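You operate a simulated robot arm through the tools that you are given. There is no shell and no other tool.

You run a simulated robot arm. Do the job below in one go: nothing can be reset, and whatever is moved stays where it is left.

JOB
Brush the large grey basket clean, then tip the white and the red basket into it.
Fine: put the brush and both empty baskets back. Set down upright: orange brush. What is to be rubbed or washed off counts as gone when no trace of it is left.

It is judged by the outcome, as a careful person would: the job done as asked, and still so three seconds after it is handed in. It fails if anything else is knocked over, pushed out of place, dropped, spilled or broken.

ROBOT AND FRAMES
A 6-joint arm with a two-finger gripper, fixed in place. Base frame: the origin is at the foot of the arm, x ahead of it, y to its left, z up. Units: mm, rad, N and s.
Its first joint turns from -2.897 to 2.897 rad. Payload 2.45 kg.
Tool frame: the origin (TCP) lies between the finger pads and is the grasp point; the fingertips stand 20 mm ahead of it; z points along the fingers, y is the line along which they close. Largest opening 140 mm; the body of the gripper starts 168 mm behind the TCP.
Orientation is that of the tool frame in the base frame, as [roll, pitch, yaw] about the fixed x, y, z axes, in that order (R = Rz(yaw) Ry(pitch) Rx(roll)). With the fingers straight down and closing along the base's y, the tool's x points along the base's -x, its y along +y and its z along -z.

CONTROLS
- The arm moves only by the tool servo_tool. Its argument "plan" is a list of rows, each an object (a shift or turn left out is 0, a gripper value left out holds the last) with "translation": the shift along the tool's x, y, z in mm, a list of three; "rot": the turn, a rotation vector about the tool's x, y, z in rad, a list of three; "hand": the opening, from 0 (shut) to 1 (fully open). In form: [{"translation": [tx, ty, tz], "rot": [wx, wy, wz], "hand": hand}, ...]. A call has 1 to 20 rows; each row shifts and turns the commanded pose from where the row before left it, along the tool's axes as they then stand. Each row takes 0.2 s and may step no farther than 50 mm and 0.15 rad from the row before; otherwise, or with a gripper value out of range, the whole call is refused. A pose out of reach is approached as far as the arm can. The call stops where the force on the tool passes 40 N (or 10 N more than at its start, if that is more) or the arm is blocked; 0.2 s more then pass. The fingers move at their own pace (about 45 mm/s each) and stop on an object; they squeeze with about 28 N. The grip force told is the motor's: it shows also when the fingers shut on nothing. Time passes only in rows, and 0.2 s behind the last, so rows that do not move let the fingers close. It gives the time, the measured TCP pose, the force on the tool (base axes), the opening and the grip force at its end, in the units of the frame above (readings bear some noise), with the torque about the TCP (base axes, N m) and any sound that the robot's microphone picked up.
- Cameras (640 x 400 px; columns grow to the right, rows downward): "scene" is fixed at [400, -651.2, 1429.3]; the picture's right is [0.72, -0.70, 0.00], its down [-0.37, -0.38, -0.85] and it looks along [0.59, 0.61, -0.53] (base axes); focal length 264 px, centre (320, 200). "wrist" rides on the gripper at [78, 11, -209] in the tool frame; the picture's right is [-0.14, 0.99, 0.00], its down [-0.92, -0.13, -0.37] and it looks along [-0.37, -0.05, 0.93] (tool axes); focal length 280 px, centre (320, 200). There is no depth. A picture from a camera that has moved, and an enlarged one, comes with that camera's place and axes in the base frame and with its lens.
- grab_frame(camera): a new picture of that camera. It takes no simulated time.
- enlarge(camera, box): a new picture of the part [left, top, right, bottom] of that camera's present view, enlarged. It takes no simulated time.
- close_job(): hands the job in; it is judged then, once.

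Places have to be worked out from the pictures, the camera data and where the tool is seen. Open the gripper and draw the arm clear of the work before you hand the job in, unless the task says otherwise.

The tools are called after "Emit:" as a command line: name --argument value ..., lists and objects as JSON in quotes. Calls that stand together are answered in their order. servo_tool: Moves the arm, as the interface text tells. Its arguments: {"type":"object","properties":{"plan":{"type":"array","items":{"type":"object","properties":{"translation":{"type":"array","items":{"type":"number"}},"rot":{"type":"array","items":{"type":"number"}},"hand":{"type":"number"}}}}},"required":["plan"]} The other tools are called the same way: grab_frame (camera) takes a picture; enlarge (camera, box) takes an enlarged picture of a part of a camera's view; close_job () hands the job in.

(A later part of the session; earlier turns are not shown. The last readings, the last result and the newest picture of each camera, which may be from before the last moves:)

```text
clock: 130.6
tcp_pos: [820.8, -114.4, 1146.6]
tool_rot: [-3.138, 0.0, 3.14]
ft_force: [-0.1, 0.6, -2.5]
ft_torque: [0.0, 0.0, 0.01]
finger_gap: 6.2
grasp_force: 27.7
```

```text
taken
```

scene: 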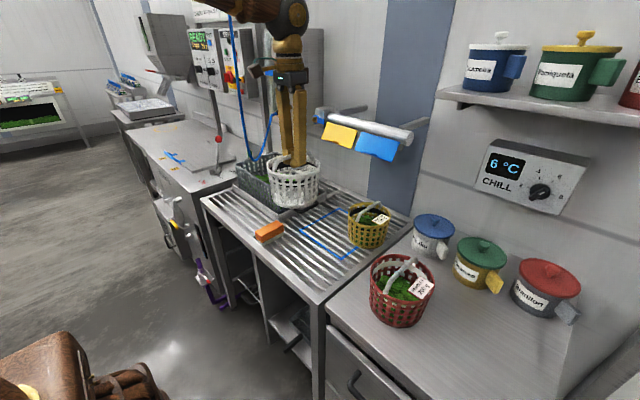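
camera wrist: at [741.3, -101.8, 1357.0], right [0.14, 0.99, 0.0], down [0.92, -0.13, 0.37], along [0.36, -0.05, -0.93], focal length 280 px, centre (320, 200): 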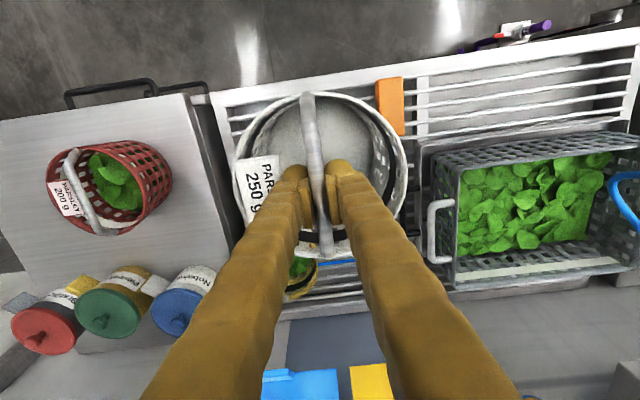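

All the parsley lies in the grey basket and the white one is empty. I bring the white basket back over its tape square and lower it.

Emit:
servo_tool --plan '[{"translation": [-17.2, 2.2, 40]}, {"translation": [-17.2, 2.2, 40]}, {"translation": [-17.2, 2.2, 40]}, {"translation": [-17.2, 2.2, 40]}, {"translation": [0, 0, 35]}, {"translation": [0, 0, 15]}, {"translation": [0, 0, 0]}]'

Emit:
enlarge --camera "scene" --box '[270, 180, 360, 250]'

Emit:
grab_frame --camera "wrist"

```text
clock: 132.2
tcp_pos: [888.6, -105.4, 937.1]
tool_rot: [-3.141, 0.001, -3.141]
ft_force: [-0.6, 0.3, -2.2]
ft_torque: [-0.01, -0.01, -0.02]
finger_gap: 6.2
grasp_force: 27.7
```

```text
5.71 times, centred on (315, 215) of scene
camera zoom: at [400.0, -651.2, 1429.3], right [0.72, -0.7, 0.0], down [-0.37, -0.38, -0.85], along [0.59, 0.61, -0.53], focal length 1507 px, centre (349, 114)
```

zoom: 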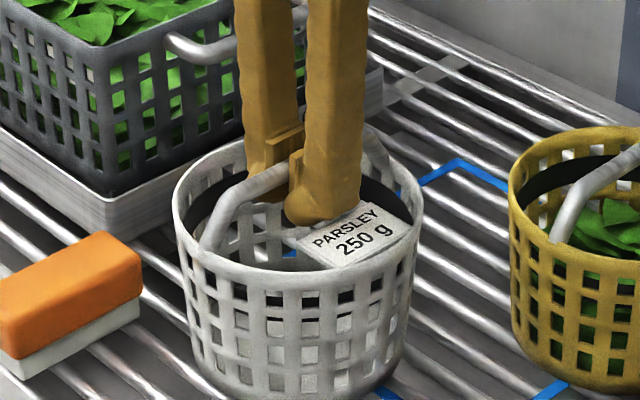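

```text
taken
camera wrist: at [810.0, -93.5, 1146.7], right [0.14, 0.99, 0.0], down [0.92, -0.13, 0.37], along [0.36, -0.05, -0.93], focal length 280 px, centre (320, 200)
```

wrist: 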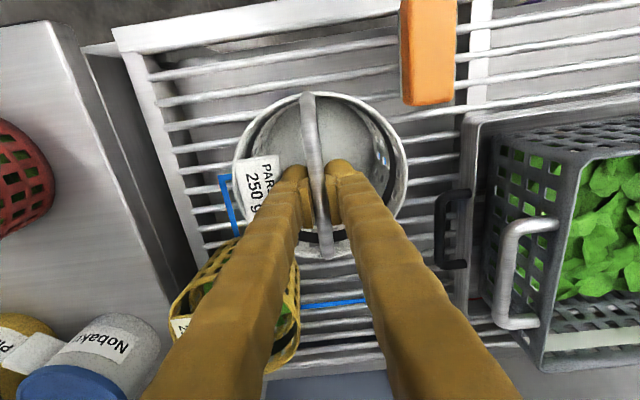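

Emit:
servo_tool --plan '[{"translation": [0, 0, 5]}, {"translation": [0, 0, 5]}, {"translation": [0, 0, 3]}, {"translation": [0, 0, 1]}, {"translation": [0, 0, 0]}]'

```text
clock: 133.4
tcp_pos: [889.0, -105.5, 924.0]
tool_rot: [-3.139, 0.001, -3.141]
ft_force: [-6.9, 2.2, 18.2]
ft_torque: [0.0, -0.32, 0.04]
finger_gap: 6.1
grasp_force: 28.0
```

The far bottom edge is touching first (18 N), so the basket turned slightly in the grip. I ease off about 1 mm and open the fingers to let it settle.

Emit:
servo_tool --plan '[{"translation": [0, 0, -0.8]}, {"translation": [0, 0, 0]}]'

Emit:
enlarge --camera "scene" --box '[285, 200, 345, 255]'

```text
clock: 134.0
tcp_pos: [888.9, -105.2, 924.6]
tool_rot: [-3.14, -0.001, 3.14]
ft_force: [0.2, 0.9, 5.9]
ft_torque: [0.01, -0.37, 0.06]
finger_gap: 6.4
grasp_force: 27.9
```

```text
7.27 times, centred on (315, 228) of scene
camera zoom: at [400.0, -651.2, 1429.3], right [0.72, -0.7, 0.0], down [-0.37, -0.38, -0.85], along [0.59, 0.61, -0.53], focal length 1918 px, centre (356, 0)
```

zoom: 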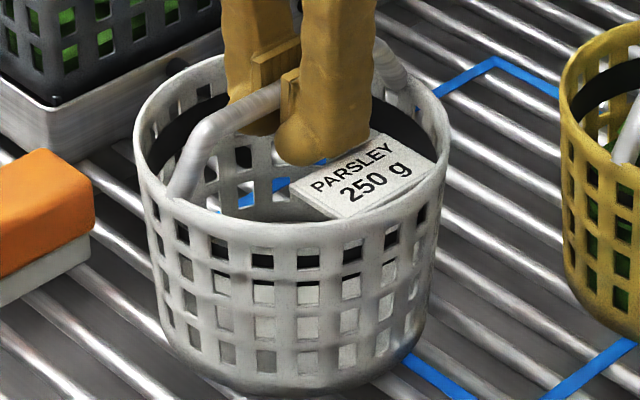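

Emit:
servo_tool --plan '[{"translation": [0, 0, -2]}, {"rot": [0, -0.045, 0]}, {"translation": [0, 0, 2]}, {"translation": [0, 0, 1]}, {"translation": [0, 0, 0]}]'

```text
clock: 135.2
tcp_pos: [889.3, -106.2, 924.3]
tool_rot: [-3.139, 0.048, 3.141]
ft_force: [7.6, 1.8, 18.7]
ft_torque: [-0.01, 0.34, -0.03]
finger_gap: 6.1
grasp_force: 28.1
```

Now the near edge touches first, so level is about halfway. I rotate back by half and set it down.

Emit:
servo_tool --plan '[{"translation": [0, 0, -2]}, {"rot": [0, 0.023, 0]}, {"translation": [0, 0, 1.5]}, {"translation": [0, 0, 0.5]}, {"translation": [0, 0, 0]}]'

```text
clock: 136.4
tcp_pos: [887.9, -106.4, 922.7]
tool_rot: [-3.14, 0.023, 3.14]
ft_force: [-0.4, -0.7, -0.4]
ft_torque: [0.0, -0.02, 0.01]
finger_gap: 6.2
grasp_force: 27.7
```

Nearly weightless and level: it rests on the slats. I open just enough to free the bar.

Emit:
servo_tool --plan '[{"translation": [0, 0, 0.3]}, {"hand": 0.12}, {"hand": 0.12}, {"hand": 0.12}, {"translation": [0, 0, 0]}]'

Emit:
enlarge --camera "scene" --box '[285, 200, 345, 255]'

Emit:
enlarge --camera "wrist" --box '[220, 60, 420, 260]'

```text
clock: 137.6
tcp_pos: [889.3, -104.9, 922.5]
tool_rot: [-3.139, 0.023, 3.141]
ft_force: [0.1, -0.2, 0.1]
ft_torque: [0.05, 0.02, -0.02]
finger_gap: 16.9
grasp_force: 0.1
```

```text
7.27 times, centred on (315, 228) of scene
camera zoom: at [400.0, -651.2, 1429.3], right [0.72, -0.7, 0.0], down [-0.37, -0.38, -0.85], along [0.59, 0.61, -0.53], focal length 1918 px, centre (356, 0)
```

zoom: 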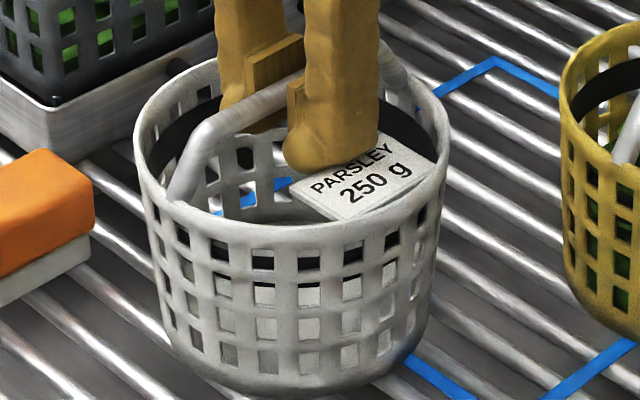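

```text
2.00 times, centred on (320, 160) of wrist
camera zoom: at [805.5, -93.1, 1130.4], right [0.14, 0.99, 0.0], down [0.91, -0.13, 0.39], along [0.39, -0.05, -0.92], focal length 561 px, centre (320, 280)
```

zoom: 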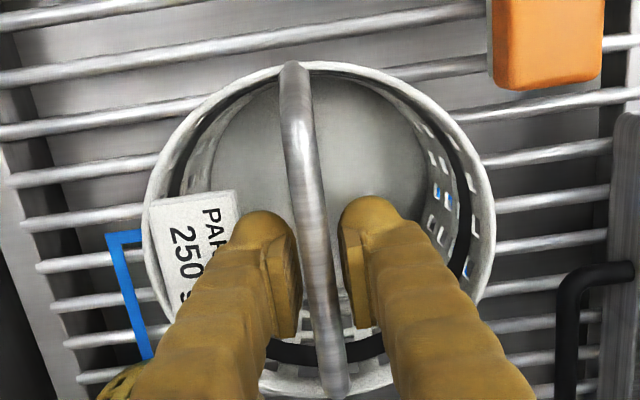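

The white basket is back in place and upright. I withdraw upward and move over toward the red basket for a close look at its handle.

Emit:
servo_tool --plan '[{"translation": [0, 0, -20]}, {"translation": [0, 0, -40], "rot": [0, 0.023, 0]}, {"translation": [20, 0, -40]}, {"translation": [40, 0, -20]}, {"translation": [40, -25, 0]}, {"translation": [20, -45, 0]}, {"translation": [10, -48, 0]}, {"translation": [0, -49, 0]}, {"translation": [0, -49, 0]}, {"translation": [0, -49, 0]}, {"translation": [0, 0, 0]}]'

Emit:
grab_frame --camera "wrist"

Emit:
grab_frame --camera "scene"

Emit:
enlarge --camera "scene" --box '[360, 240, 450, 330]'

```text
clock: 140.0
tcp_pos: [760.1, -370.3, 1043.1]
tool_rot: [-3.141, -0.003, -3.141]
ft_force: [0.5, -0.3, 0.4]
ft_torque: [0.01, 0.02, 0.02]
finger_gap: 16.7
grasp_force: 0.0
```

```text
taken
camera wrist: at [680.2, -357.7, 1253.1], right [0.14, 0.99, 0.0], down [0.92, -0.13, 0.37], along [0.36, -0.05, -0.93], focal length 280 px, centre (320, 200)
```

wrist: 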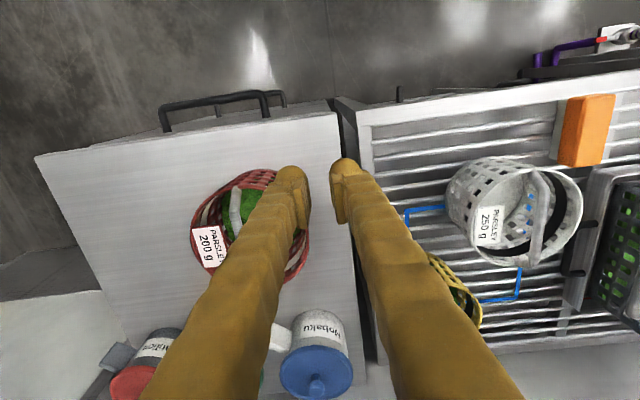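

```text
taken
```

scene: 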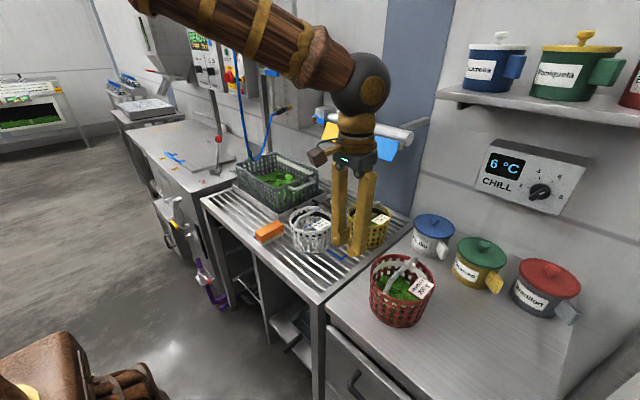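

```text
4.44 times, centred on (405, 285) of scene
camera zoom: at [400.0, -651.2, 1429.3], right [0.72, -0.7, 0.0], down [-0.37, -0.38, -0.85], along [0.59, 0.61, -0.53], focal length 1172 px, centre (-58, -178)
```

zoom: 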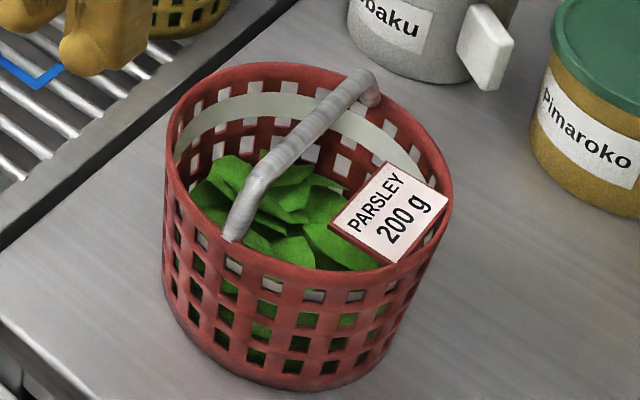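

I move further right so the red basket's handle shows between the fingers.

Emit:
servo_tool --plan '[{"translation": [10, -35, -10], "hand": 0.5}, {"translation": [10, -35, -10]}, {"translation": [0, -35, 0]}, {"translation": [0, 0, 0]}]'

Emit:
grab_frame --camera "wrist"

Emit:
enlarge --camera "wrist" --box '[220, 140, 420, 340]'

```text
clock: 141.0
tcp_pos: [738.0, -475.5, 1063.4]
tool_rot: [-3.14, 0.0, 3.141]
ft_force: [0.9, -0.6, -1.5]
ft_torque: [0.01, 0.02, 0.01]
finger_gap: 69.9
grasp_force: 0.0
```

```text
taken
camera wrist: at [659.0, -462.9, 1273.8], right [0.14, 0.99, 0.0], down [0.92, -0.13, 0.37], along [0.36, -0.05, -0.93], focal length 280 px, centre (320, 200)
```

wrist: 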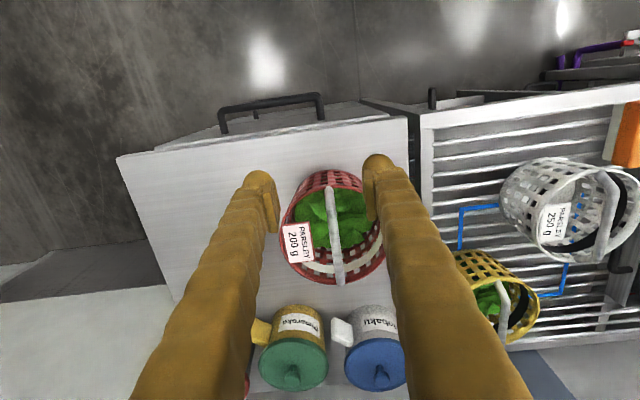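

```text
2.00 times, centred on (320, 240) of wrist
camera zoom: at [659.0, -462.9, 1273.8], right [0.14, 0.99, 0.0], down [0.92, -0.13, 0.37], along [0.36, -0.05, -0.93], focal length 561 px, centre (320, 120)
```

zoom: 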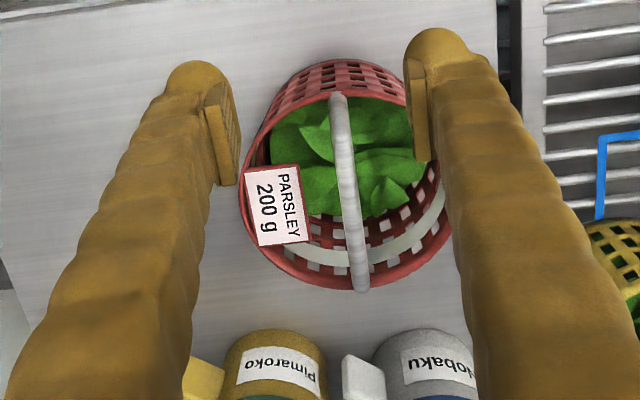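

The red basket's bar lies at y≈-469.5, from x≈795 to 903, z≈960 by the scene ray that proved right for the white one. I move above its centre with a narrow opening.

Emit:
servo_tool --plan '[{"translation": [-37, 2, 10], "hand": 0.25}, {"translation": [-37, 2, 10], "hand": 0.2}, {"translation": [-37, 2, 10]}, {"translation": [0, 0, 15]}, {"translation": [0, 0, 0]}]'

Emit:
grab_frame --camera "wrist"

Emit:
enlarge --camera "wrist" --box '[220, 60, 420, 260]'

Emit:
enlarge --camera "scene" --box '[365, 235, 445, 330]'

```text
clock: 142.2
tcp_pos: [848.2, -469.1, 1017.9]
tool_rot: [-3.14, 0.0, -3.141]
ft_force: [0.4, -0.1, 0.4]
ft_torque: [-0.02, -0.01, -0.03]
finger_gap: 27.9
grasp_force: 0.0
```

```text
taken
camera wrist: at [769.7, -457.4, 1227.9], right [0.14, 0.99, 0.0], down [0.92, -0.13, 0.37], along [0.36, -0.05, -0.93], focal length 280 px, centre (320, 200)
```

wrist: 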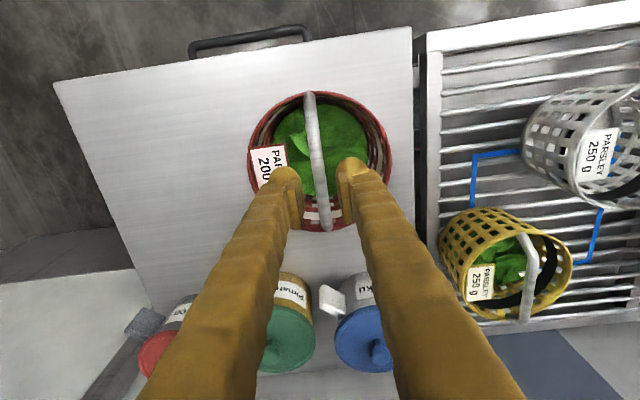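

```text
2.00 times, centred on (320, 160) of wrist
camera zoom: at [769.7, -457.4, 1227.9], right [0.14, 0.99, 0.0], down [0.92, -0.13, 0.37], along [0.36, -0.05, -0.93], focal length 561 px, centre (320, 280)
```

zoom: 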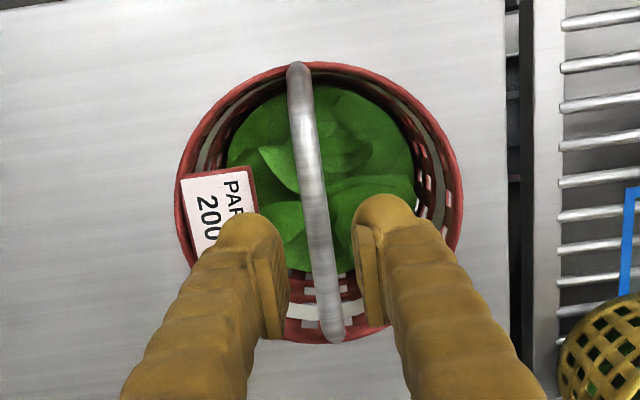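

```text
4.21 times, centred on (405, 282) of scene
camera zoom: at [400.0, -651.2, 1429.3], right [0.72, -0.7, 0.0], down [-0.37, -0.38, -0.85], along [0.59, 0.61, -0.53], focal length 1110 px, centre (-38, -147)
```

zoom: 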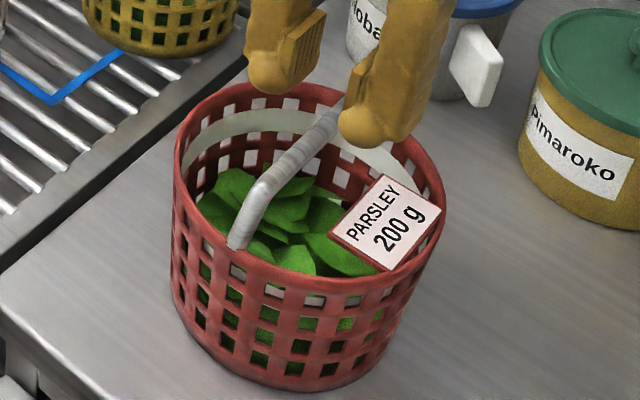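

Reach is fine here and the bar is centred (y≈-468.8). I narrow to 17 mm and descend to just above bar height to check.

Emit:
servo_tool --plan '[{"translation": [0, 0.3, 15], "hand": 0.12}, {"translation": [0, 0, 15], "hand": 0.12}, {"translation": [0, 0, 8]}, {"translation": [0, 0, 0]}]'

Emit:
enlarge --camera "wrist" --box '[220, 60, 420, 260]'

Emit:
enlarge --camera "scene" --box '[375, 245, 435, 295]'

```text
clock: 143.2
tcp_pos: [848.9, -469.9, 979.3]
tool_rot: [-3.14, -0.001, 3.141]
ft_force: [-0.8, 0.4, -0.3]
ft_torque: [0.0, 0.01, 0.0]
finger_gap: 16.7
grasp_force: 0.1
```

```text
2.00 times, centred on (320, 160) of wrist
camera zoom: at [770.1, -457.2, 1189.7], right [0.14, 0.99, 0.0], down [0.92, -0.13, 0.37], along [0.36, -0.05, -0.93], focal length 561 px, centre (320, 280)
```

zoom: 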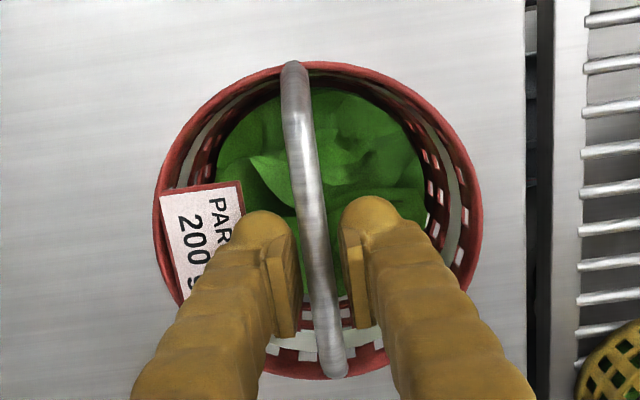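

```text
8.00 times, centred on (405, 270) of scene
camera zoom: at [400.0, -651.2, 1429.3], right [0.72, -0.7, 0.0], down [-0.37, -0.38, -0.85], along [0.59, 0.61, -0.53], focal length 2110 px, centre (-360, -360)
```

zoom: 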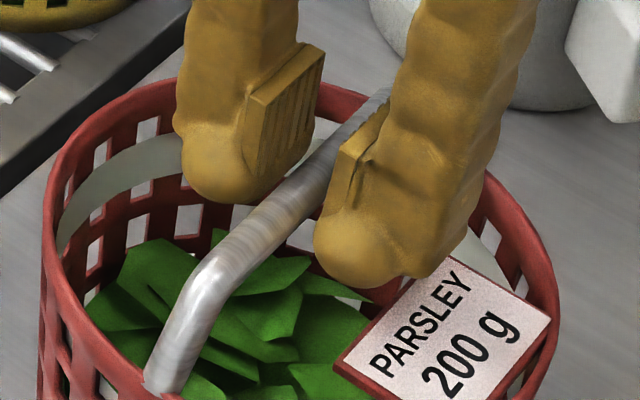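

Compared with the white basket's views, the bar is about 20–23 mm below the TCP (z≈957–959). I descend in small steps.

Emit:
servo_tool --plan '[{"translation": [0, 0.4, 5]}, {"translation": [0, 0, 5]}, {"translation": [0, 0, 4]}, {"translation": [0, 0, 2]}, {"translation": [0, 0, 0]}]'

Emit:
enlarge --camera "scene" --box '[385, 250, 425, 285]'

Emit:
grab_frame --camera "wrist"

```text
clock: 144.4
tcp_pos: [848.9, -468.6, 963.7]
tool_rot: [-3.139, -0.002, -3.141]
ft_force: [0.1, -0.6, -0.3]
ft_torque: [0.01, 0.03, 0.0]
finger_gap: 16.9
grasp_force: 0.0
```

```text
11.43 times, centred on (405, 268) of scene
camera zoom: at [400.0, -651.2, 1429.3], right [0.72, -0.7, 0.0], down [-0.37, -0.38, -0.85], along [0.59, 0.61, -0.53], focal length 3014 px, centre (-651, -571)
```

zoom: 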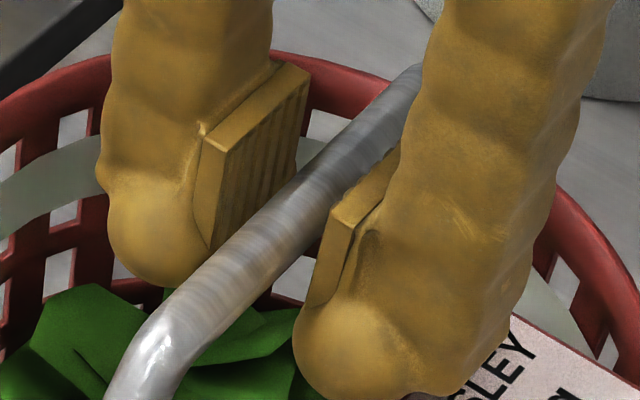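

```text
taken
camera wrist: at [769.7, -456.6, 1173.8], right [0.14, 0.99, 0.0], down [0.92, -0.13, 0.37], along [0.36, -0.05, -0.93], focal length 280 px, centre (320, 200)
```

wrist: 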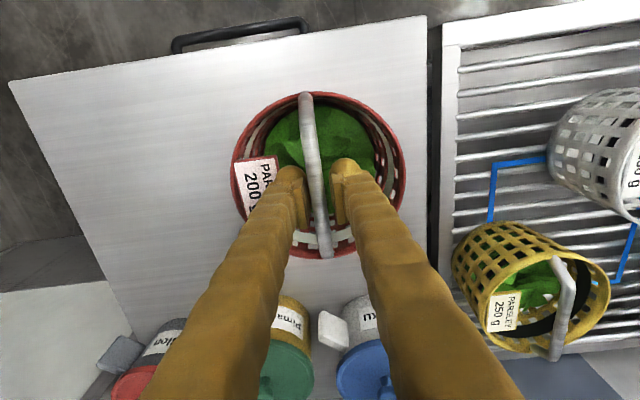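

The bar is level with the pads, matching the view of the gripped white basket. I close here and test-lift.

Emit:
servo_tool --plan '[{"translation": [0, 0, 1.5]}, {"hand": 0.0}, {"hand": 0.0}, {"hand": 0.0}, {"hand": 0.0}]'

Emit:
enlarge --camera "scene" --box '[385, 250, 425, 285]'

```text
clock: 145.6
tcp_pos: [847.8, -469.5, 962.8]
tool_rot: [-3.141, -0.004, -3.14]
ft_force: [-0.5, 0.1, -0.6]
ft_torque: [0.02, -0.02, 0.02]
finger_gap: 6.3
grasp_force: 27.5
```

```text
11.43 times, centred on (405, 268) of scene
camera zoom: at [400.0, -651.2, 1429.3], right [0.72, -0.7, 0.0], down [-0.37, -0.38, -0.85], along [0.59, 0.61, -0.53], focal length 3014 px, centre (-651, -571)
```

zoom: 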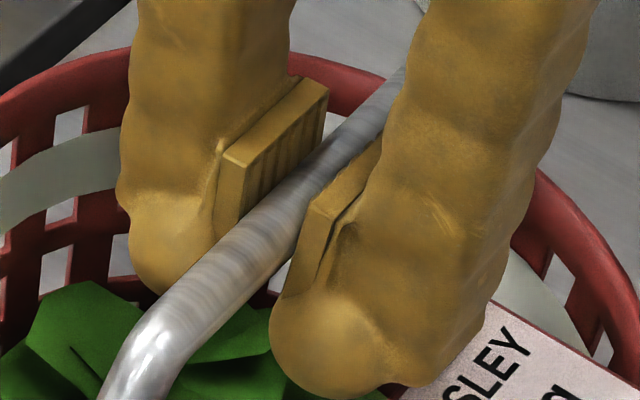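

Emit:
servo_tool --plan '[{"translation": [0, 0, -5]}, {"translation": [0, 0, -10]}, {"translation": [0, 0, -10]}, {"translation": [0, 0, 0]}]'

Emit:
enlarge --camera "scene" --box '[355, 225, 455, 335]'

```text
clock: 146.6
tcp_pos: [848.9, -469.7, 986.4]
tool_rot: [-3.139, -0.001, 3.141]
ft_force: [0.7, -0.1, -4.6]
ft_torque: [0.0, 0.0, -0.01]
finger_gap: 6.0
grasp_force: 27.8
```

```text
3.64 times, centred on (405, 280) of scene
camera zoom: at [400.0, -651.2, 1429.3], right [0.72, -0.7, 0.0], down [-0.37, -0.38, -0.85], along [0.59, 0.61, -0.53], focal length 959 px, centre (11, -91)
```

zoom: 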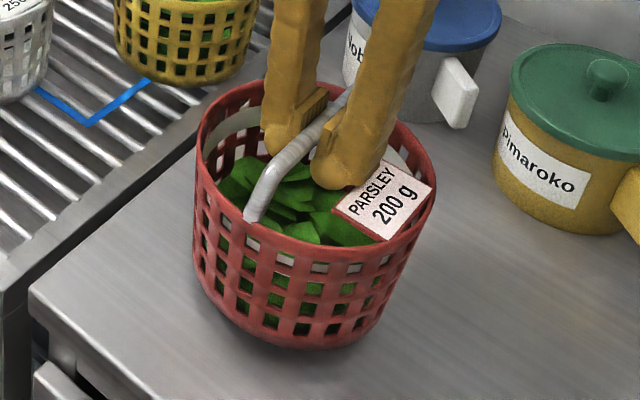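

The red basket hangs well (4.6 N); its home is TCP (848.5, -469.3, 962.2). I lift it to z≈1150 and carry it over to the tilt position used before.

Emit:
servo_tool --plan '[{"translation": [0, 0, -30]}, {"translation": [12, 0, -40]}, {"translation": [15, 0, -40]}, {"translation": [15, 0, -40]}, {"translation": [6, 10, -12]}, {"translation": [0, 25, 0]}, {"translation": [0, 40, 0]}, {"translation": [0, 40, 0]}, {"translation": [-3, 40, 0]}, {"translation": [-3, 40, 0]}, {"translation": [-3, 40, 0]}, {"translation": [-3, 40, 0]}, {"translation": [-3, 40, 0]}, {"translation": [-3, 25, 0]}, {"translation": [0, 14, 0]}, {"translation": [0, 0, 0]}]'

Emit:
grab_frame --camera "scene"

Emit:
grab_frame --camera "wrist"

```text
clock: 150.0
tcp_pos: [820.2, -115.5, 1149.1]
tool_rot: [-3.139, -0.003, -3.14]
ft_force: [0.6, 0.3, -4.2]
ft_torque: [0.0, -0.02, -0.02]
finger_gap: 6.4
grasp_force: 28.0
```

```text
taken
```

scene: 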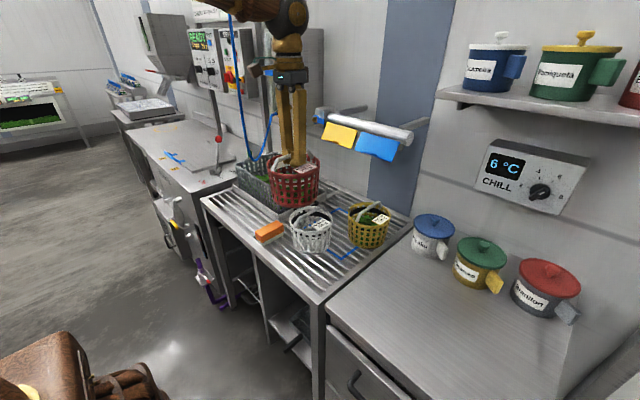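

```text
taken
camera wrist: at [740.4, -102.7, 1358.7], right [0.14, 0.99, 0.0], down [0.92, -0.13, 0.37], along [0.36, -0.05, -0.93], focal length 280 px, centre (320, 200)
```

wrist: 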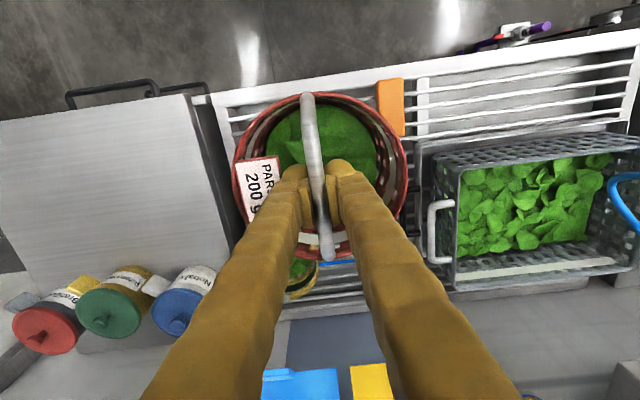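

Same posture as before. I repeat the yaw to 75° and the tilt to 63°.

Emit:
servo_tool --plan '[{"rot": [0, 0, -0.1309]}, {"rot": [0, 0, -0.1309]}, {"rot": [0, 0, -0.1309]}, {"rot": [0, 0, -0.1309]}, {"rot": [0, 0, -0.1309]}, {"rot": [0, 0, -0.1309]}, {"rot": [0, 0, -0.1309]}, {"rot": [0, 0, -0.1309]}, {"rot": [0, 0, -0.1309]}, {"rot": [0, 0, -0.1309]}, {"translation": [0, 0, 0]}]'

Emit:
servo_tool --plan '[{"rot": [0, -0.08, 0]}, {"rot": [0, -0.08, 0]}, {"rot": [0, -0.08, 0]}, {"rot": [0, -0.08, 0]}, {"rot": [0, -0.08, 0]}, {"rot": [0, -0.1, 0]}, {"rot": [0, -0.1, 0]}, {"rot": [0, -0.1, 0]}, {"rot": [0, -0.1, 0]}, {"rot": [0, -0.1, 0]}, {"rot": [0, -0.1, 0]}, {"rot": [0, -0.1, 0]}, {"translation": [0, 0, 0]}]'

Emit:
grab_frame --camera "wrist"

Emit:
grab_frame --camera "scene"

```text
clock: 152.4
tcp_pos: [819.6, -114.6, 1149.0]
tool_rot: [-3.141, -0.002, -1.832]
ft_force: [0.0, -0.1, -3.7]
ft_torque: [-0.01, 0.01, -0.01]
finger_gap: 6.0
grasp_force: 27.8
```

```text
clock: 155.2
tcp_pos: [819.6, -114.4, 1149.6]
tool_rot: [3.14, 1.1, -1.834]
ft_force: [0.7, 0.0, -4.0]
ft_torque: [-0.26, 0.08, 0.0]
finger_gap: 6.4
grasp_force: 27.7
```

```text
taken
camera wrist: at [750.3, -324.9, 1175.2], right [-0.94, 0.32, 0.12], down [0.15, 0.05, 0.99], along [0.31, 0.95, -0.1], focal length 280 px, centre (320, 200)
```

wrist: 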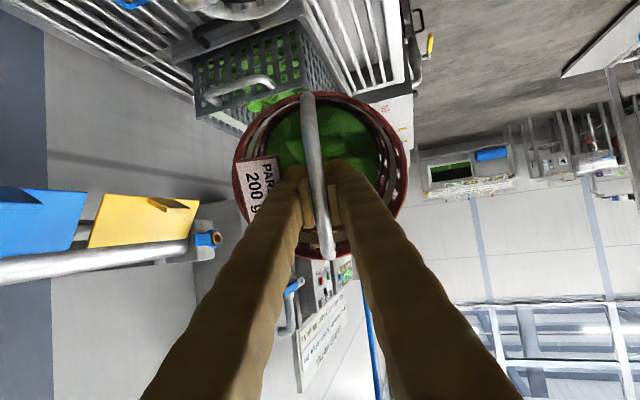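

```text
taken
```

scene: 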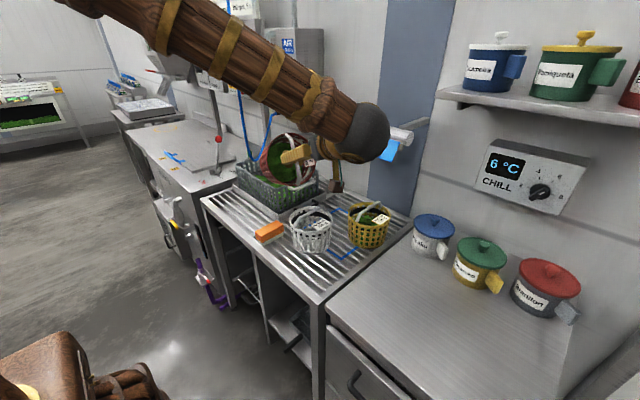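

The red basket follows rigidly as well. I repeat the yaw to 25° and the carry over the grey basket.

Emit:
servo_tool --plan '[{"rot": [0.0972, 0, 0.0495]}, {"rot": [0.0972, 0, 0.0495]}, {"rot": [0.0972, 0, 0.0495]}, {"rot": [0.0972, 0, 0.0495]}, {"rot": [0.0972, 0, 0.0495]}, {"rot": [0.0972, 0, 0.0495]}, {"rot": [0.0972, 0, 0.0495]}, {"rot": [0.0972, 0, 0.0495]}, {"translation": [0, 0, 0]}, {"translation": [-5.3, 21.7, 23]}, {"translation": [-5.3, 21.7, 23]}, {"translation": [-5.3, 21.7, 23]}, {"translation": [-5.3, 21.7, 23]}, {"translation": [-4.6, 18.7, 23.1]}, {"translation": [-4.6, 18.7, 23.1]}, {"translation": [-4.6, 18.7, 23.1]}, {"translation": [-4.6, 18.7, 23.1]}, {"translation": [-4.6, 18.7, 23.1]}, {"translation": [-9.1, 0, 17.8]}, {"translation": [0, 0, 0]}]'

Emit:
enlarge --camera "scene" --box '[190, 60, 350, 220]'

Emit:
grab_frame --camera "wrist"

```text
clock: 159.4
tcp_pos: [949.1, 145.1, 1093.6]
tool_rot: [-3.141, 1.098, -2.705]
ft_force: [-0.4, 0.2, -3.9]
ft_torque: [-0.11, 0.26, -0.03]
finger_gap: 6.5
grasp_force: 28.6
```

```text
2.50 times, centred on (270, 140) of scene
camera zoom: at [400.0, -651.2, 1429.3], right [0.72, -0.7, 0.0], down [-0.37, -0.38, -0.85], along [0.59, 0.61, -0.53], focal length 659 px, centre (445, 350)
```

zoom: 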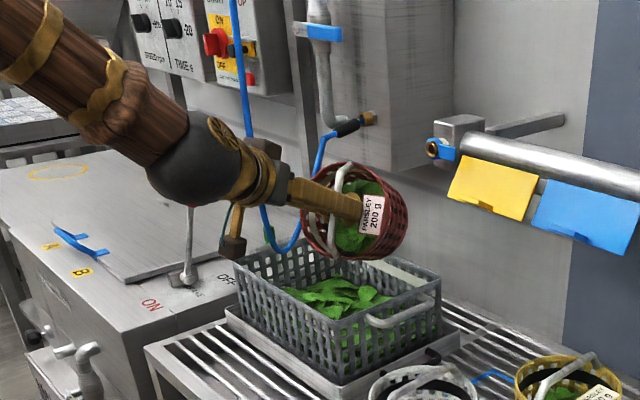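

```text
taken
camera wrist: at [740.5, 61.7, 1120.1], right [-0.36, 0.92, 0.12], down [0.14, -0.08, 0.99], along [0.92, 0.37, -0.1], focal length 280 px, centre (320, 200)
```

wrist: 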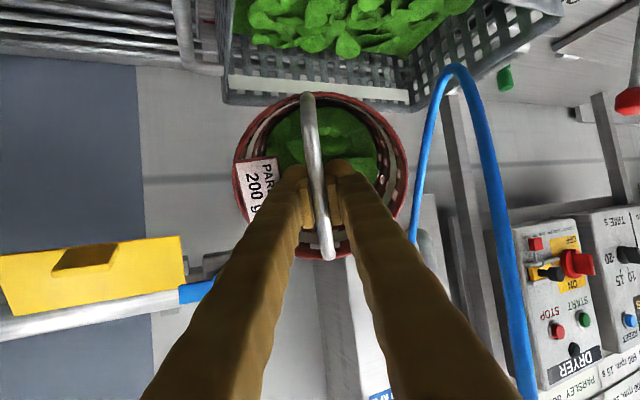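

In position over the grey basket. I tip slowly past 90°.

Emit:
servo_tool --plan '[{"rot": [0, -0.06, 0]}, {"rot": [0, -0.06, 0]}, {"rot": [0, -0.06, 0]}, {"rot": [0, -0.06, 0]}, {"rot": [0, -0.06, 0]}, {"rot": [0, -0.06, 0]}, {"rot": [0, -0.06, 0]}, {"translation": [0, 0, 0]}, {"rot": [0, -0.06, 0]}, {"rot": [0, -0.06, 0]}, {"rot": [0, -0.06, 0]}, {"rot": [0, -0.06, 0]}, {"rot": [0, -0.06, 0]}, {"translation": [0, 0, 0]}, {"translation": [0, 0, 0]}]'

Emit:
enlarge --camera "scene" --box '[190, 60, 350, 220]'

Emit:
grab_frame --camera "wrist"

```text
clock: 162.6
tcp_pos: [947.4, 144.1, 1094.1]
tool_rot: [-0.003, 1.324, 0.434]
ft_force: [0.7, -0.1, -3.3]
ft_torque: [-0.14, 0.12, 0.01]
finger_gap: 6.3
grasp_force: 27.8
```

```text
2.50 times, centred on (270, 140) of scene
camera zoom: at [400.0, -651.2, 1429.3], right [0.72, -0.7, 0.0], down [-0.37, -0.38, -0.85], along [0.59, 0.61, -0.53], focal length 659 px, centre (445, 350)
```

zoom: 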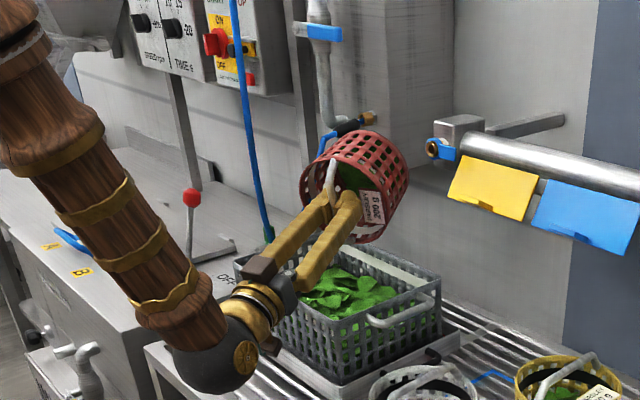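

```text
taken
camera wrist: at [775.0, 77.7, 967.6], right [-0.45, 0.88, 0.13], down [-0.48, -0.36, 0.8], along [0.76, 0.3, 0.58], focal length 280 px, centre (320, 200)
```

wrist: 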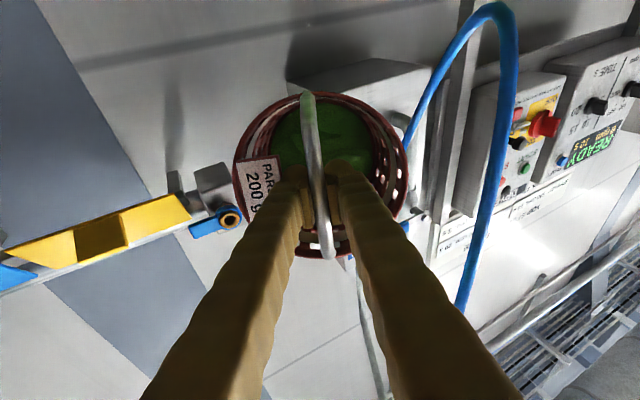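

Parsley is pouring in. As before, I raise 30 mm and tip on to about 125°.

Emit:
servo_tool --plan '[{"translation": [-29.1, 0, 7.3]}, {"rot": [0, -0.06, 0]}, {"rot": [0, -0.06, 0]}, {"rot": [0, -0.06, 0]}, {"rot": [0, -0.06, 0]}, {"rot": [0, -0.06, 0]}, {"rot": [0, -0.06, 0]}, {"translation": [0, 0, 0]}, {"translation": [0, 0, 0]}, {"translation": [0, 0, 0]}]'

Emit:
enlarge --camera "wrist" --box '[220, 80, 420, 270]'

Emit:
enlarge --camera "scene" --box '[200, 90, 350, 250]'

```text
clock: 164.8
tcp_pos: [947.1, 143.5, 1124.5]
tool_rot: [0.015, 0.963, 0.453]
ft_force: [0.0, 0.2, -1.7]
ft_torque: [-0.04, 0.13, 0.0]
finger_gap: 6.3
grasp_force: 28.0
```

```text
2.11 times, centred on (320, 175) of wrist
camera zoom: at [826.2, 101.6, 941.6], right [-0.49, 0.86, 0.12], down [-0.69, -0.47, 0.54], along [0.53, 0.18, 0.83], focal length 590 px, centre (320, 253)
```

zoom: 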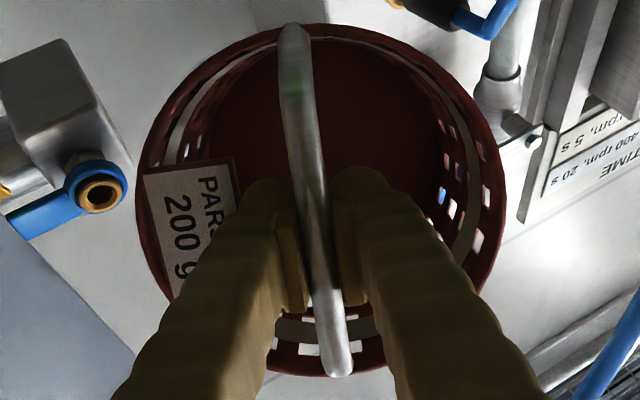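

```text
2.50 times, centred on (275, 170) of scene
camera zoom: at [400.0, -651.2, 1429.3], right [0.72, -0.7, 0.0], down [-0.37, -0.38, -0.85], along [0.59, 0.61, -0.53], focal length 659 px, centre (432, 275)
```

zoom: 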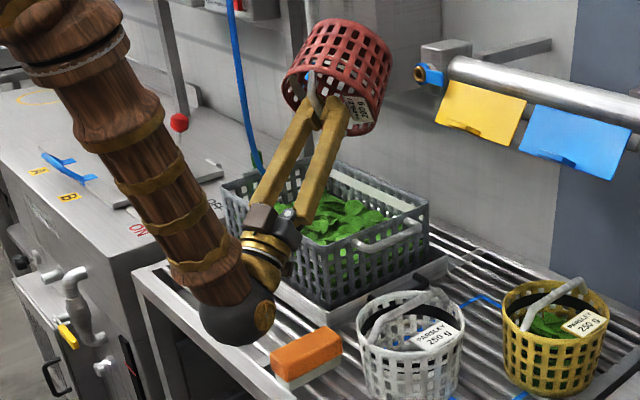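

The red basket is empty and nothing has spilled. I tilt it back to 63° and retreat along the same path.

Emit:
servo_tool --plan '[{"rot": [0, 0.12, 0]}, {"rot": [0, 0.12, 0]}, {"rot": [0, 0.12, 0]}, {"rot": [0, 0.12, 0]}, {"rot": [0, 0.12, 0]}, {"rot": [0, 0.12, 0]}, {"rot": [0, 0.12, 0]}, {"rot": [0, 0.12, 0]}, {"rot": [0, 0.12, 0]}, {"translation": [11.4, -25.6, -30.3]}, {"translation": [11.4, -25.6, -30.3]}, {"translation": [11.4, -25.6, -30.3]}, {"translation": [11.4, -25.6, -30.3]}, {"translation": [11.4, -25.6, -30.3]}, {"translation": [11.4, -25.6, -30.3]}, {"translation": [11.4, -25.6, -30.3]}, {"translation": [0, 0, 0]}]'

Emit:
grab_frame --camera "wrist"

```text
clock: 168.4
tcp_pos: [819.4, -113.7, 1149.4]
tool_rot: [-3.138, 1.099, -2.704]
ft_force: [-0.5, -0.1, -2.1]
ft_torque: [-0.04, 0.09, 0.0]
finger_gap: 6.6
grasp_force: 28.0
```

```text
taken
camera wrist: at [611.7, -196.0, 1176.1], right [-0.36, 0.92, 0.12], down [0.14, -0.08, 0.99], along [0.92, 0.37, -0.1], focal length 280 px, centre (320, 200)
```

wrist: 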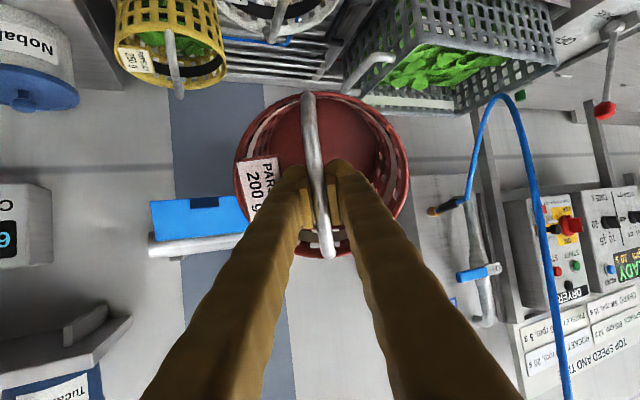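

Now I bring the empty red basket upright again by reversing yaw and tilt.

Emit:
servo_tool --plan '[{"rot": [-0.0972, 0, -0.0495]}, {"rot": [-0.0972, 0, -0.0495]}, {"rot": [-0.0972, 0, -0.0495]}, {"rot": [-0.0972, 0, -0.0495]}, {"rot": [-0.0972, 0, -0.0495]}, {"rot": [-0.0972, 0, -0.0495]}, {"rot": [-0.0972, 0, -0.0495]}, {"rot": [-0.0972, 0, -0.0495]}, {"rot": [0, 0.11, 0]}, {"rot": [0, 0.11, 0]}, {"rot": [0, 0.11, 0]}, {"rot": [0, 0.11, 0]}, {"rot": [0, 0.11, 0]}, {"rot": [0, 0.11, 0]}, {"rot": [0, 0.11, 0]}, {"rot": [0, 0.11, 0]}, {"rot": [0, 0.11, 0]}, {"rot": [0, 0.11, 0]}, {"translation": [0, 0, 0]}]'

Emit:
servo_tool --plan '[{"rot": [0, 0, 0.1309]}, {"rot": [0, 0, 0.1309]}, {"rot": [0, 0, 0.1309]}, {"rot": [0, 0, 0.1309]}, {"rot": [0, 0, 0.1309]}, {"rot": [0, 0, 0.1309]}, {"rot": [0, 0, 0.1309]}, {"rot": [0, 0, 0.1309]}, {"rot": [0, 0, 0.1309]}, {"rot": [0, 0, 0.1309]}, {"translation": [0, 0, 0]}]'

Emit:
grab_frame --camera "wrist"

```text
clock: 172.4
tcp_pos: [818.8, -113.7, 1149.5]
tool_rot: [-3.139, -0.005, -1.832]
ft_force: [0.7, 0.1, -2.3]
ft_torque: [-0.01, -0.02, 0.03]
finger_gap: 6.4
grasp_force: 27.9
```

```text
clock: 174.8
tcp_pos: [818.5, -114.0, 1150.5]
tool_rot: [-3.14, -0.002, 3.14]
ft_force: [0.7, -0.1, -1.5]
ft_torque: [0.0, -0.06, 0.03]
finger_gap: 6.3
grasp_force: 28.1
```

```text
taken
camera wrist: at [739.6, -101.2, 1359.3], right [0.14, 0.99, 0.0], down [0.92, -0.13, 0.37], along [0.36, -0.05, -0.93], focal length 280 px, centre (320, 200)
```

wrist: 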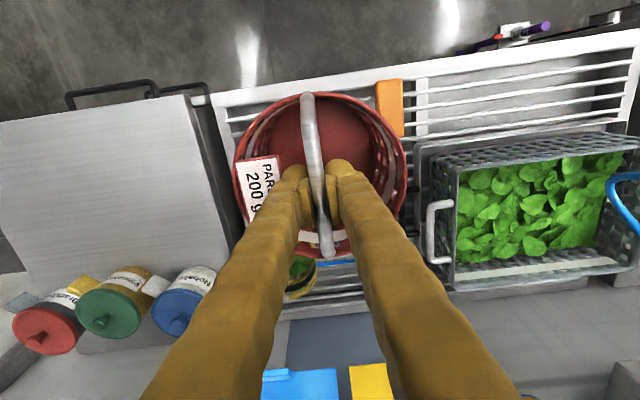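

Both loads are in the grey basket. I carry the empty red basket back above its spot on the right counter.

Emit:
servo_tool --plan '[{"translation": [0, -14, 0]}, {"translation": [3, -25, 0]}, {"translation": [3, -40, 0]}, {"translation": [3, -40, 0]}, {"translation": [3, -40, 0]}, {"translation": [3, -40, 0]}, {"translation": [3, -40, 0]}, {"translation": [3, -40, 0]}, {"translation": [3, -40, 0]}, {"translation": [0, -25, 0]}, {"translation": [0, -11.3, 0]}, {"translation": [-18, 0, 40]}, {"translation": [-18, 0, 40]}, {"translation": [-18, 0, 40]}, {"translation": [0, 0, 30]}, {"translation": [0, 0, 0]}]'

Emit:
grab_frame --camera "wrist"

Emit:
enlarge --camera "scene" --box '[345, 225, 465, 335]'

```text
clock: 178.2
tcp_pos: [848.3, -469.4, 1001.0]
tool_rot: [-3.139, -0.001, -3.141]
ft_force: [0.0, -0.3, -1.8]
ft_torque: [0.0, 0.01, 0.02]
finger_gap: 6.2
grasp_force: 27.8
```

```text
taken
camera wrist: at [769.8, -456.6, 1210.3], right [0.14, 0.99, 0.0], down [0.92, -0.13, 0.37], along [0.36, -0.05, -0.93], focal length 280 px, centre (320, 200)
```

wrist: 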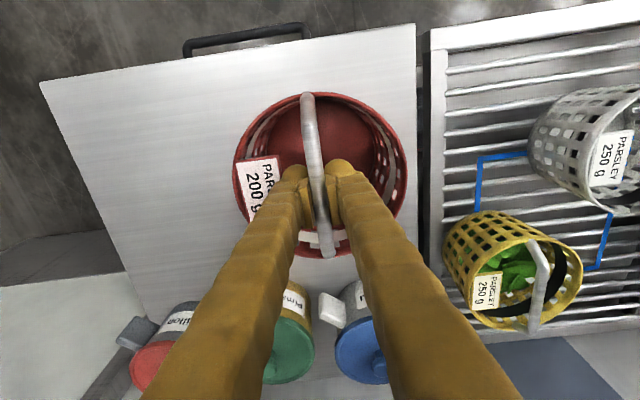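

```text
3.64 times, centred on (405, 280) of scene
camera zoom: at [400.0, -651.2, 1429.3], right [0.72, -0.7, 0.0], down [-0.37, -0.38, -0.85], along [0.59, 0.61, -0.53], focal length 959 px, centre (11, -91)
```

zoom: 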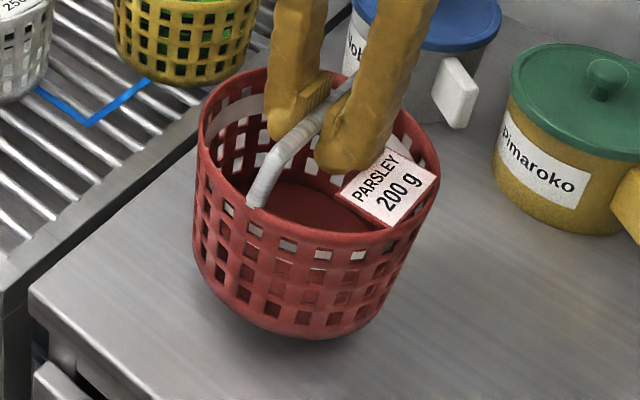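

Emit:
servo_tool --plan '[{"rot": [0, -0.022, 0]}, {"translation": [0, 0, 15]}, {"translation": [0, 0, 12]}, {"translation": [0, 0, 4]}, {"translation": [0, 0, 2]}, {"translation": [0, 0, 0]}]'

```text
clock: 179.6
tcp_pos: [847.8, -469.9, 966.6]
tool_rot: [-3.139, 0.019, -3.141]
ft_force: [-0.2, 1.0, -2.7]
ft_torque: [-0.02, -0.02, -0.04]
finger_gap: 6.3
grasp_force: 28.1
```

Emit:
servo_tool --plan '[{"translation": [0, 0, 1]}, {"translation": [0, 0, 0.7]}, {"translation": [0, 0, 0]}]'

```text
clock: 180.4
tcp_pos: [848.7, -469.8, 964.3]
tool_rot: [-3.138, 0.021, -3.14]
ft_force: [0.3, -1.7, -2.6]
ft_torque: [0.01, -0.01, 0.02]
finger_gap: 6.3
grasp_force: 27.6
```

Emit:
servo_tool --plan '[{"translation": [0, 0, 0.6]}, {"translation": [0, 0, 0.6]}, {"translation": [0, 0, 0]}]'

```text
clock: 181.2
tcp_pos: [848.2, -469.3, 964.8]
tool_rot: [-3.14, 0.023, 3.141]
ft_force: [2.1, 5.0, 14.9]
ft_torque: [-0.03, 0.56, -0.16]
finger_gap: 6.2
grasp_force: 27.8
```

The near right edge touches first. I raise slightly, correct the small pitch and roll, and lower again.

Emit:
servo_tool --plan '[{"translation": [0, 0, -1.8]}, {"rot": [0.008, 0.012, 0]}, {"translation": [0, 0, 1.2]}, {"translation": [0, 0, 0.4]}, {"translation": [0, 0, 0]}]'

```text
clock: 182.4
tcp_pos: [848.4, -470.1, 963.9]
tool_rot: [-3.13, 0.009, 3.142]
ft_force: [-3.1, -1.6, 7.2]
ft_torque: [-0.01, -0.12, 0.0]
finger_gap: 6.5
grasp_force: 27.7
```

It's level within a millimetre now. I ease off and release with a small opening.

Emit:
servo_tool --plan '[{"translation": [0, 0, -0.4], "rot": [0, -0.005, 0]}, {"translation": [0, 0, 0]}, {"hand": 0.12}, {"hand": 0.12}, {"hand": 0.12}, {"translation": [0, 0, 0]}]'

Emit:
enlarge --camera "scene" --box '[355, 235, 455, 335]'

Emit:
enlarge --camera "wrist" --box '[220, 60, 420, 260]'

```text
clock: 183.8
tcp_pos: [849.7, -470.0, 963.9]
tool_rot: [-3.132, 0.014, 3.141]
ft_force: [0.3, -0.1, 0.2]
ft_torque: [0.0, -0.01, 0.02]
finger_gap: 16.6
grasp_force: 0.1
```

```text
4.00 times, centred on (405, 285) of scene
camera zoom: at [400.0, -651.2, 1429.3], right [0.72, -0.7, 0.0], down [-0.37, -0.38, -0.85], along [0.59, 0.61, -0.53], focal length 1055 px, centre (-20, -140)
```

zoom: 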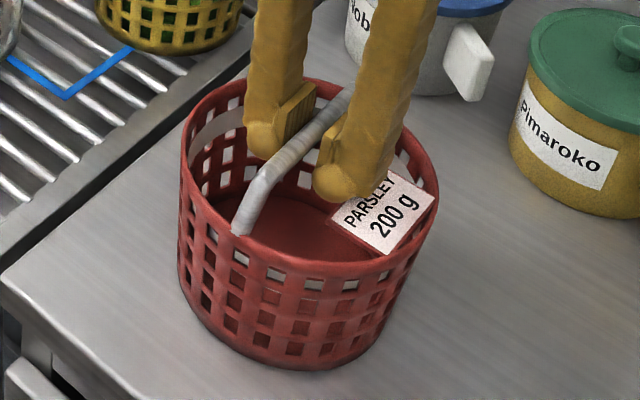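

```text
2.00 times, centred on (320, 160) of wrist
camera zoom: at [766.6, -455.4, 1173.1], right [0.14, 0.99, -0.01], down [0.92, -0.12, 0.38], along [0.38, -0.06, -0.92], focal length 561 px, centre (320, 280)
```

zoom: 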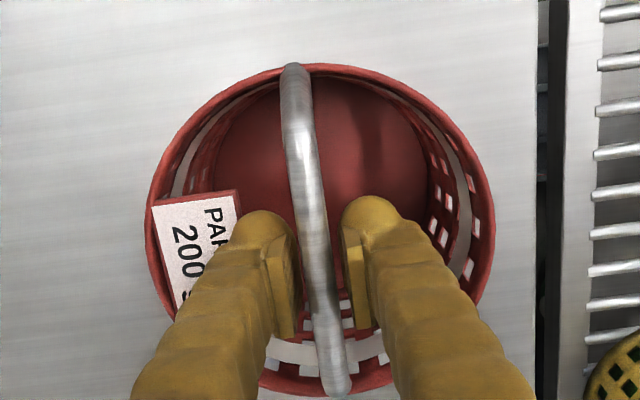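

The red basket stands upright in its place. I withdraw straight up and move the arm back to its starting area.

Emit:
servo_tool --plan '[{"translation": [0, 0, -15]}, {"translation": [0, 0, -30]}, {"translation": [0, 0, -40], "rot": [-0.009, 0.014, 0]}, {"translation": [20, 0, -40]}, {"translation": [25, 0, -40]}, {"translation": [25, 20, -35]}, {"translation": [25, 35, -20], "hand": 1.0}, {"translation": [20, 40, -10]}, {"translation": [20, 40, -10]}, {"translation": [10, 45, -10]}, {"translation": [10, 45, -10]}, {"translation": [0, 45, -10]}, {"translation": [0, 45, -10]}, {"translation": [0, 45, -10]}, {"translation": [0, 45, -10]}, {"translation": [0, 45, -10]}, {"translation": [0, 45, -10]}, {"translation": [0, 30, -10]}, {"translation": [0, 0, 0]}]'

Emit:
grab_frame --camera "scene"

Emit:
grab_frame --camera "wrist"

```text
clock: 187.8
tcp_pos: [691.4, 56.4, 1295.1]
tool_rot: [3.14, -0.002, 3.141]
ft_force: [0.2, 0.5, -0.4]
ft_torque: [0.0, -0.03, -0.02]
finger_gap: 139.9
grasp_force: 0.0
```

```text
taken
```

scene: 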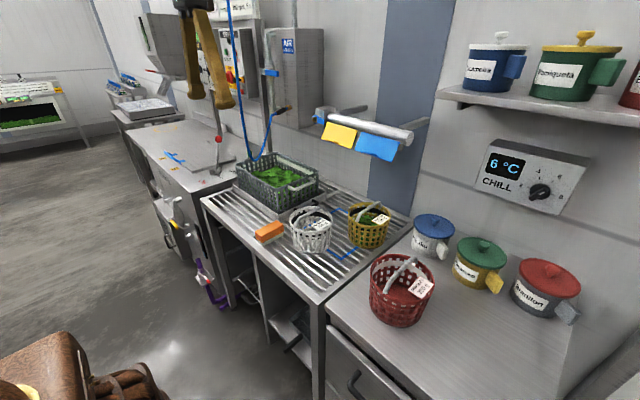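

```text
taken
camera wrist: at [612.8, 68.3, 1503.7], right [0.14, 0.99, 0.0], down [0.92, -0.13, 0.37], along [0.36, -0.05, -0.93], focal length 280 px, centre (320, 200)
```

wrist: 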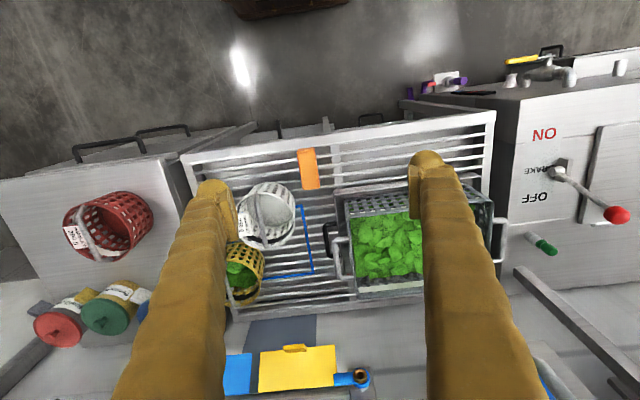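

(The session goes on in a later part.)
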